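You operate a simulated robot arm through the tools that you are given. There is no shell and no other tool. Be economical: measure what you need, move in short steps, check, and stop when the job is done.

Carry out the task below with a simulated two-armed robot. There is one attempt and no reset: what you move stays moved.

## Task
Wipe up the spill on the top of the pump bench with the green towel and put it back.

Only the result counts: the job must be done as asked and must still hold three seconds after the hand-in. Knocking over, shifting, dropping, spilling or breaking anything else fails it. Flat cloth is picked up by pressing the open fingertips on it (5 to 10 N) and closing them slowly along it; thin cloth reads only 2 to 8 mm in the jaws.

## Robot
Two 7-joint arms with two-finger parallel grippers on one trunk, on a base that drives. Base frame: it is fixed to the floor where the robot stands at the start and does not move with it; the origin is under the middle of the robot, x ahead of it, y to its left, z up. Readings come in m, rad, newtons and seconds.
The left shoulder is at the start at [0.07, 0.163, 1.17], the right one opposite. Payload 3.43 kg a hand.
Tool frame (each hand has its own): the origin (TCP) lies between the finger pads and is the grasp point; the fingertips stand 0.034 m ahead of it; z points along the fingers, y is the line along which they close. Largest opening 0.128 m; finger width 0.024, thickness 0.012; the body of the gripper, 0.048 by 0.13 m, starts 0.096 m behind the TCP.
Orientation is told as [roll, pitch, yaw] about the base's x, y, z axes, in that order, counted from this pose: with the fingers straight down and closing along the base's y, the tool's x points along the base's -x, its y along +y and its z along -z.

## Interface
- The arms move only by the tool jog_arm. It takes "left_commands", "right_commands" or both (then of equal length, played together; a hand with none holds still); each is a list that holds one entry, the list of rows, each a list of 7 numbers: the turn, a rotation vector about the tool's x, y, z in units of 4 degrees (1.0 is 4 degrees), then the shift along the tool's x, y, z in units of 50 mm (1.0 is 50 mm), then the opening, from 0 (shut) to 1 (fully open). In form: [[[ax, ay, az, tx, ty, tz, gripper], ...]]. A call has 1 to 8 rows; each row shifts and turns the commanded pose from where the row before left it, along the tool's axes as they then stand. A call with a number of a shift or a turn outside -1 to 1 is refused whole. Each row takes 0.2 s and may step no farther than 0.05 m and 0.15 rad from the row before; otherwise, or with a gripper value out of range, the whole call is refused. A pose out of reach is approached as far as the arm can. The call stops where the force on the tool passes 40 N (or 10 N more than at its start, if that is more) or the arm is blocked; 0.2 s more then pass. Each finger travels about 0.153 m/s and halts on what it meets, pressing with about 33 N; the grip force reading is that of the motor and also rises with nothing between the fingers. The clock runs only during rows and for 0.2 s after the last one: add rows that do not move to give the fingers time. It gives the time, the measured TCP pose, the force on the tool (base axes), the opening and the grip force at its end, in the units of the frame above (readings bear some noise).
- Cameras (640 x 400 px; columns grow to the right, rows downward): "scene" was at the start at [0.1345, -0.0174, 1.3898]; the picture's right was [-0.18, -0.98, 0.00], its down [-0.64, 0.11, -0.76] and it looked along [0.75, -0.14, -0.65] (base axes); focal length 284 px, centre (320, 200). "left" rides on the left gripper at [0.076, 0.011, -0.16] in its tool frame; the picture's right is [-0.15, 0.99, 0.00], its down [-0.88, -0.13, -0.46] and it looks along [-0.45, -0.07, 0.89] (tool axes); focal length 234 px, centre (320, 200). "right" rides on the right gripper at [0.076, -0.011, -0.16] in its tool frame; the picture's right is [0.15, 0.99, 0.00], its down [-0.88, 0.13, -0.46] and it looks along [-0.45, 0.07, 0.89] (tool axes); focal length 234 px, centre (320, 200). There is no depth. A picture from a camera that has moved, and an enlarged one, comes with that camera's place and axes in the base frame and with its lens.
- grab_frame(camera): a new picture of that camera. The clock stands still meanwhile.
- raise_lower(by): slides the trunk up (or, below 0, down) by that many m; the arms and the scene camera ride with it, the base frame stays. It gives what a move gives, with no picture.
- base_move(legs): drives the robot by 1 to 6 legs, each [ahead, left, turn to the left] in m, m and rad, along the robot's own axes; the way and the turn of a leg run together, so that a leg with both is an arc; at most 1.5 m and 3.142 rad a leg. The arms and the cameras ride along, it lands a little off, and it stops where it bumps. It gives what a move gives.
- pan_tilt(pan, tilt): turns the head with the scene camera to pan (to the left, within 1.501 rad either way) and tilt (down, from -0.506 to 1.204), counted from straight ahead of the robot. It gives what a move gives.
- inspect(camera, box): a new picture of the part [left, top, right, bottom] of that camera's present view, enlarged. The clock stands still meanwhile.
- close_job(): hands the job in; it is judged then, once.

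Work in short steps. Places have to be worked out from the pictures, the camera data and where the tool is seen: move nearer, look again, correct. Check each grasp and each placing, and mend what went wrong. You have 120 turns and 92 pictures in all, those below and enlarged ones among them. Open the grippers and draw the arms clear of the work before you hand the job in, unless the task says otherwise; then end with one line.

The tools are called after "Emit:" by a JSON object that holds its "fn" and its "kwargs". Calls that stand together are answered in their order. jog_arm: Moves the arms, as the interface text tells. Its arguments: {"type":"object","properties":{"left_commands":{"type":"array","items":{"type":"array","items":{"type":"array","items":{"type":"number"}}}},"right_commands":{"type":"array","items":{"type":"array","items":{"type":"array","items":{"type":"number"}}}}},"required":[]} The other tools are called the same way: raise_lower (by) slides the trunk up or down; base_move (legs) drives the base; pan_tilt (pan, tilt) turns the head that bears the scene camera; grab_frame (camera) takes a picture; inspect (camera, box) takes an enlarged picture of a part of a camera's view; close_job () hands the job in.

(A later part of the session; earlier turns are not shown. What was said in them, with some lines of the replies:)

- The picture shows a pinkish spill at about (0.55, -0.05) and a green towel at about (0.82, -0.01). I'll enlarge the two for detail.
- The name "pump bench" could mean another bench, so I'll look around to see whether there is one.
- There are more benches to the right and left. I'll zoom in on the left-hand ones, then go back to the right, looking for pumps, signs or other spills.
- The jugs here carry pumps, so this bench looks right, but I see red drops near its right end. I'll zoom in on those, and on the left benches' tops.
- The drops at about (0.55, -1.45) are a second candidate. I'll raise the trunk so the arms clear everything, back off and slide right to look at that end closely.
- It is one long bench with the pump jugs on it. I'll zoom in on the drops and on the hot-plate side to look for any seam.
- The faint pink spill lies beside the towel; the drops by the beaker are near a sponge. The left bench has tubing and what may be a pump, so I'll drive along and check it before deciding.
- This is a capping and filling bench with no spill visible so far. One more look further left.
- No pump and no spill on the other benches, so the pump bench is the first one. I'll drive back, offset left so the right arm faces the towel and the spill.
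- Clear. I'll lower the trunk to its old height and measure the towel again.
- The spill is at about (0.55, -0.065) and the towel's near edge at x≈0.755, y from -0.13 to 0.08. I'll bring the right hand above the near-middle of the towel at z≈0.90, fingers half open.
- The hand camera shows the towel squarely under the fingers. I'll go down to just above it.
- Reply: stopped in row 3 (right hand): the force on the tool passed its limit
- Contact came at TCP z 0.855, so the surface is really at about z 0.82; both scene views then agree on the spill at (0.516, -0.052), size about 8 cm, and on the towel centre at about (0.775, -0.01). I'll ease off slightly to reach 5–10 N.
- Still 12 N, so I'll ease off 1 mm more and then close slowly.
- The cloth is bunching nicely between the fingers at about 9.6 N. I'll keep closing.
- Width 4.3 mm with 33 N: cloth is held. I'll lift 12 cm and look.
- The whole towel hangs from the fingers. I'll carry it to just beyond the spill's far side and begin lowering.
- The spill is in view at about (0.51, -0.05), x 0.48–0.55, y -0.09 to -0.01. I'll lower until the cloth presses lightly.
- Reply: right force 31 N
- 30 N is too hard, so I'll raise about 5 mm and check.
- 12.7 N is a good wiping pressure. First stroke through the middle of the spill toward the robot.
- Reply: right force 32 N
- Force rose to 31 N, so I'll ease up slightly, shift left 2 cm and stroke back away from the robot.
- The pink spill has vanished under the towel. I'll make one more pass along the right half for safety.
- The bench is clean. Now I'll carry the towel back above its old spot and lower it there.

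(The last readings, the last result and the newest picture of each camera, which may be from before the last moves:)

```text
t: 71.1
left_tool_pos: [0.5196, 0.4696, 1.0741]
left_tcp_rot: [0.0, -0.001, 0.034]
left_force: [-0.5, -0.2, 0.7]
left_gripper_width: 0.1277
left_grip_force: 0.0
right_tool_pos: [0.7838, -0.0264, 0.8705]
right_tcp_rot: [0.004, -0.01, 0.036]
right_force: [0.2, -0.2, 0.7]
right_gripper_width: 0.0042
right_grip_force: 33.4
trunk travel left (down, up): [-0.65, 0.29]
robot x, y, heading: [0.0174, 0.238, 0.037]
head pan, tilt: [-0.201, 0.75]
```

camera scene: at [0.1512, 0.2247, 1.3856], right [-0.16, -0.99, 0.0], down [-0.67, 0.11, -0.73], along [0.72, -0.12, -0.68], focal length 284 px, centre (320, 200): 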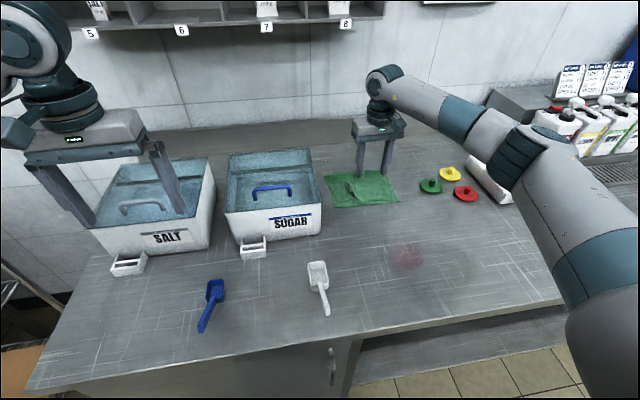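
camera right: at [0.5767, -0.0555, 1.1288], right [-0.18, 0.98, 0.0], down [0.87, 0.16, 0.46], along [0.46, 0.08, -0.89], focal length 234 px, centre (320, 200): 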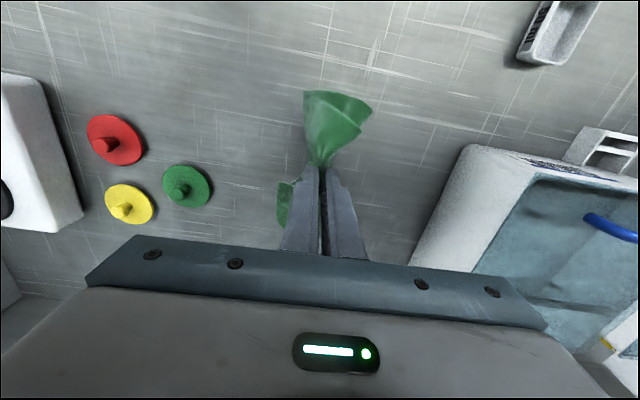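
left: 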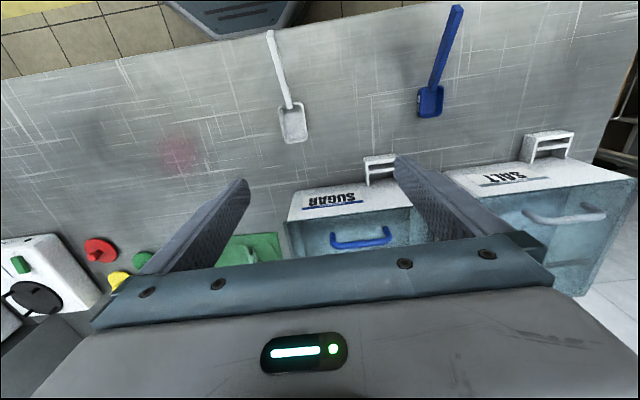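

Just above contact; I'll lower 5 mm more, open slowly, and look before lifting.

Emit:
{"fn": "jog_arm", "kwargs": {"right_commands": [[[0, 0, 0, 0, 0, 0.1, 0], [0, 0, 0, 0, 0, 0, 0.1], [0, 0, 0, 0, 0, 0, 0.2], [0, 0, 0, 0, 0, 0, 0.3], [0, 0, 0, 0, 0, 0, 0.4], [0, 0, 0, 0, 0, 0, 0.4]]]}}

Emit:
{"fn": "grab_frame", "kwargs": {"camera": "right"}}

```text
t: 72.5
left_tool_pos: [0.5193, 0.4702, 1.0749]
left_tcp_rot: [-0.001, 0.0, 0.034]
left_force: [-0.7, 0.6, 0.1]
left_gripper_width: 0.128
left_grip_force: 0.1
right_tool_pos: [0.7818, -0.0258, 0.8659]
right_tcp_rot: [0.003, -0.009, 0.035]
right_force: [0.1, 1.4, 0.4]
right_gripper_width: 0.0511
right_grip_force: 0.1
trunk travel left (down, up): [-0.65, 0.29]
robot x, y, heading: [0.0183, 0.2388, 0.036]
head pan, tilt: [-0.201, 0.75]
```

```text
58 pictures are left
camera right: at [0.7065, -0.0403, 1.024], right [-0.18, 0.98, 0.0], down [0.87, 0.16, 0.47], along [0.46, 0.08, -0.89], focal length 234 px, centre (320, 200)
```

right: 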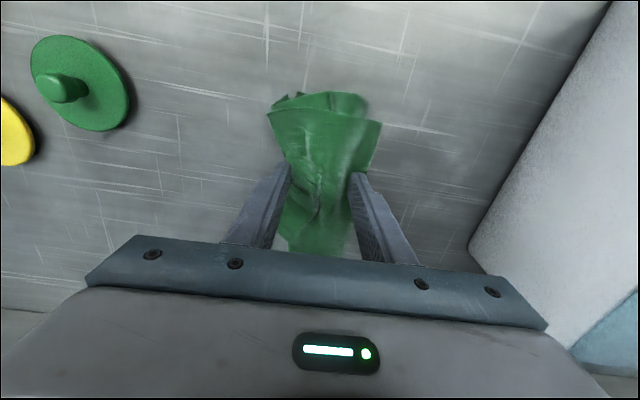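

The towel is free and lies between the fingers. I'll lift straight up and check.

Emit:
{"fn": "jog_arm", "kwargs": {"right_commands": [[[0, 0, 0, 0, 0, -0.3, 0.5], [0, 0, 0, 0, 0, -0.7, 0.5], [0, 0, 0, 0, 0, -0.8, 0.5], [0, 0, 0, 0, 0, -0.8, 0.5], [0, 0, 0, 0.8, 0, -0.6, 0.5], [0, 0, 0, 0.9, 0, 0, 0.5], [0, 0, 0, 0.9, 0, 0, 0.5], [0, 0, 0, 0.9, 0, 0, 0.5]]]}}

Emit:
{"fn": "grab_frame", "kwargs": {"camera": "right"}}

Emit:
{"fn": "grab_frame", "kwargs": {"camera": "scene"}}

```text
t: 74.3
left_tool_pos: [0.5183, 0.47, 1.0762]
left_tcp_rot: [0.0, 0.0, 0.034]
left_force: [-0.4, -0.3, 0.9]
left_gripper_width: 0.128
left_grip_force: 0.1
right_tool_pos: [0.6052, -0.0337, 1.0237]
right_tcp_rot: [0.004, -0.013, 0.034]
right_force: [-0.4, 0.4, 0.1]
right_gripper_width: 0.0642
right_grip_force: 0.1
trunk travel left (down, up): [-0.65, 0.29]
robot x, y, heading: [0.0195, 0.2383, 0.033]
head pan, tilt: [-0.201, 0.75]
```

```text
57 pictures are left
camera right: at [0.5277, -0.0489, 1.1833], right [-0.18, 0.98, 0.0], down [0.87, 0.16, 0.47], along [0.46, 0.09, -0.88], focal length 234 px, centre (320, 200)
```

right: 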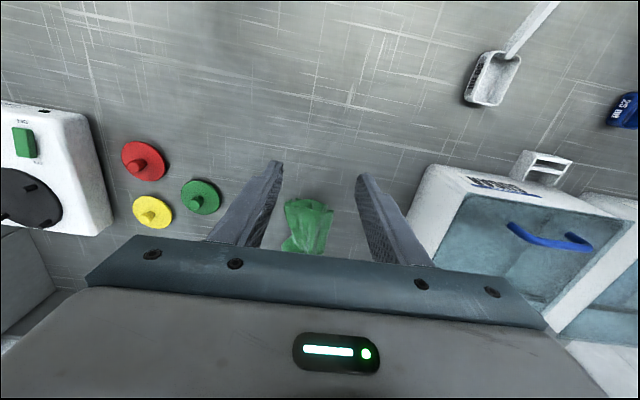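

```text
56 pictures are left
camera scene: at [0.1485, 0.2228, 1.3859], right [-0.16, -0.99, 0.0], down [-0.67, 0.11, -0.73], along [0.72, -0.12, -0.68], focal length 284 px, centre (320, 200)
```

scene: 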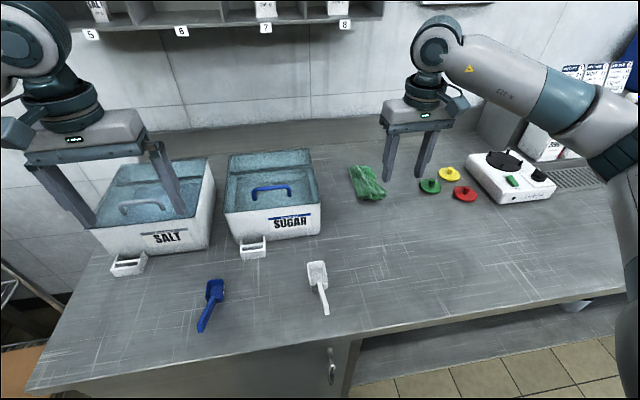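

The towel lies back on its old spot and the bench is clean. I'll draw the right hand back further and take a last close look.

Emit:
{"fn": "jog_arm", "kwargs": {"right_commands": [[[0, 0, 0, 0.7, -0.3, -0.4, 0.8], [0, 0, 0, 0.7, -0.5, -0.4, 1], [0, 0, 0, 0.6, -0.5, -0.4, 1], [0, 0, 0, 0.4, -0.5, -0.2, 1], [0, 0, 0, 0, 0, 0, 1]]]}}

Emit:
{"fn": "inspect", "kwargs": {"camera": "scene", "box": [300, 140, 500, 320]}}

```text
t: 75.5
left_tool_pos: [0.5215, 0.4705, 1.0744]
left_tcp_rot: [-0.001, 0.002, 0.034]
left_force: [-0.3, 0.2, -0.8]
left_gripper_width: 0.1282
left_grip_force: 0.1
right_tool_pos: [0.4884, -0.1257, 1.0929]
right_tcp_rot: [0.002, -0.01, 0.034]
right_force: [-0.4, -0.4, 0.6]
right_gripper_width: 0.1277
right_grip_force: 0.0
trunk travel left (down, up): [-0.65, 0.29]
robot x, y, heading: [0.0167, 0.2392, 0.035]
head pan, tilt: [-0.201, 0.75]
```

```text
2.22 times, centred on (400, 230) of scene
camera zoom: at [0.1512, 0.2243, 1.3856], right [-0.17, -0.99, 0.0], down [-0.67, 0.11, -0.73], along [0.72, -0.12, -0.68], focal length 631 px, centre (142, 133)
```

zoom: 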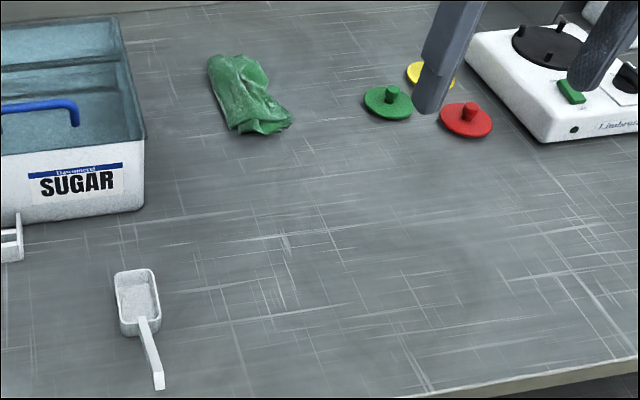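

The spill is gone, the towel rests where it was, nothing else has moved, and both hands are open and clear. I'm handing in.

Emit:
{"fn": "close_job", "kwargs": {}}

```text
The job is handed in.
```

I wiped the pink spill off the pump bench with the green towel and put the towel back in its spot, bunched up rather than flat; I left the few red drops by the beaker at the bench's right end alone, because I took the pink patch beside the towel to be the spill.
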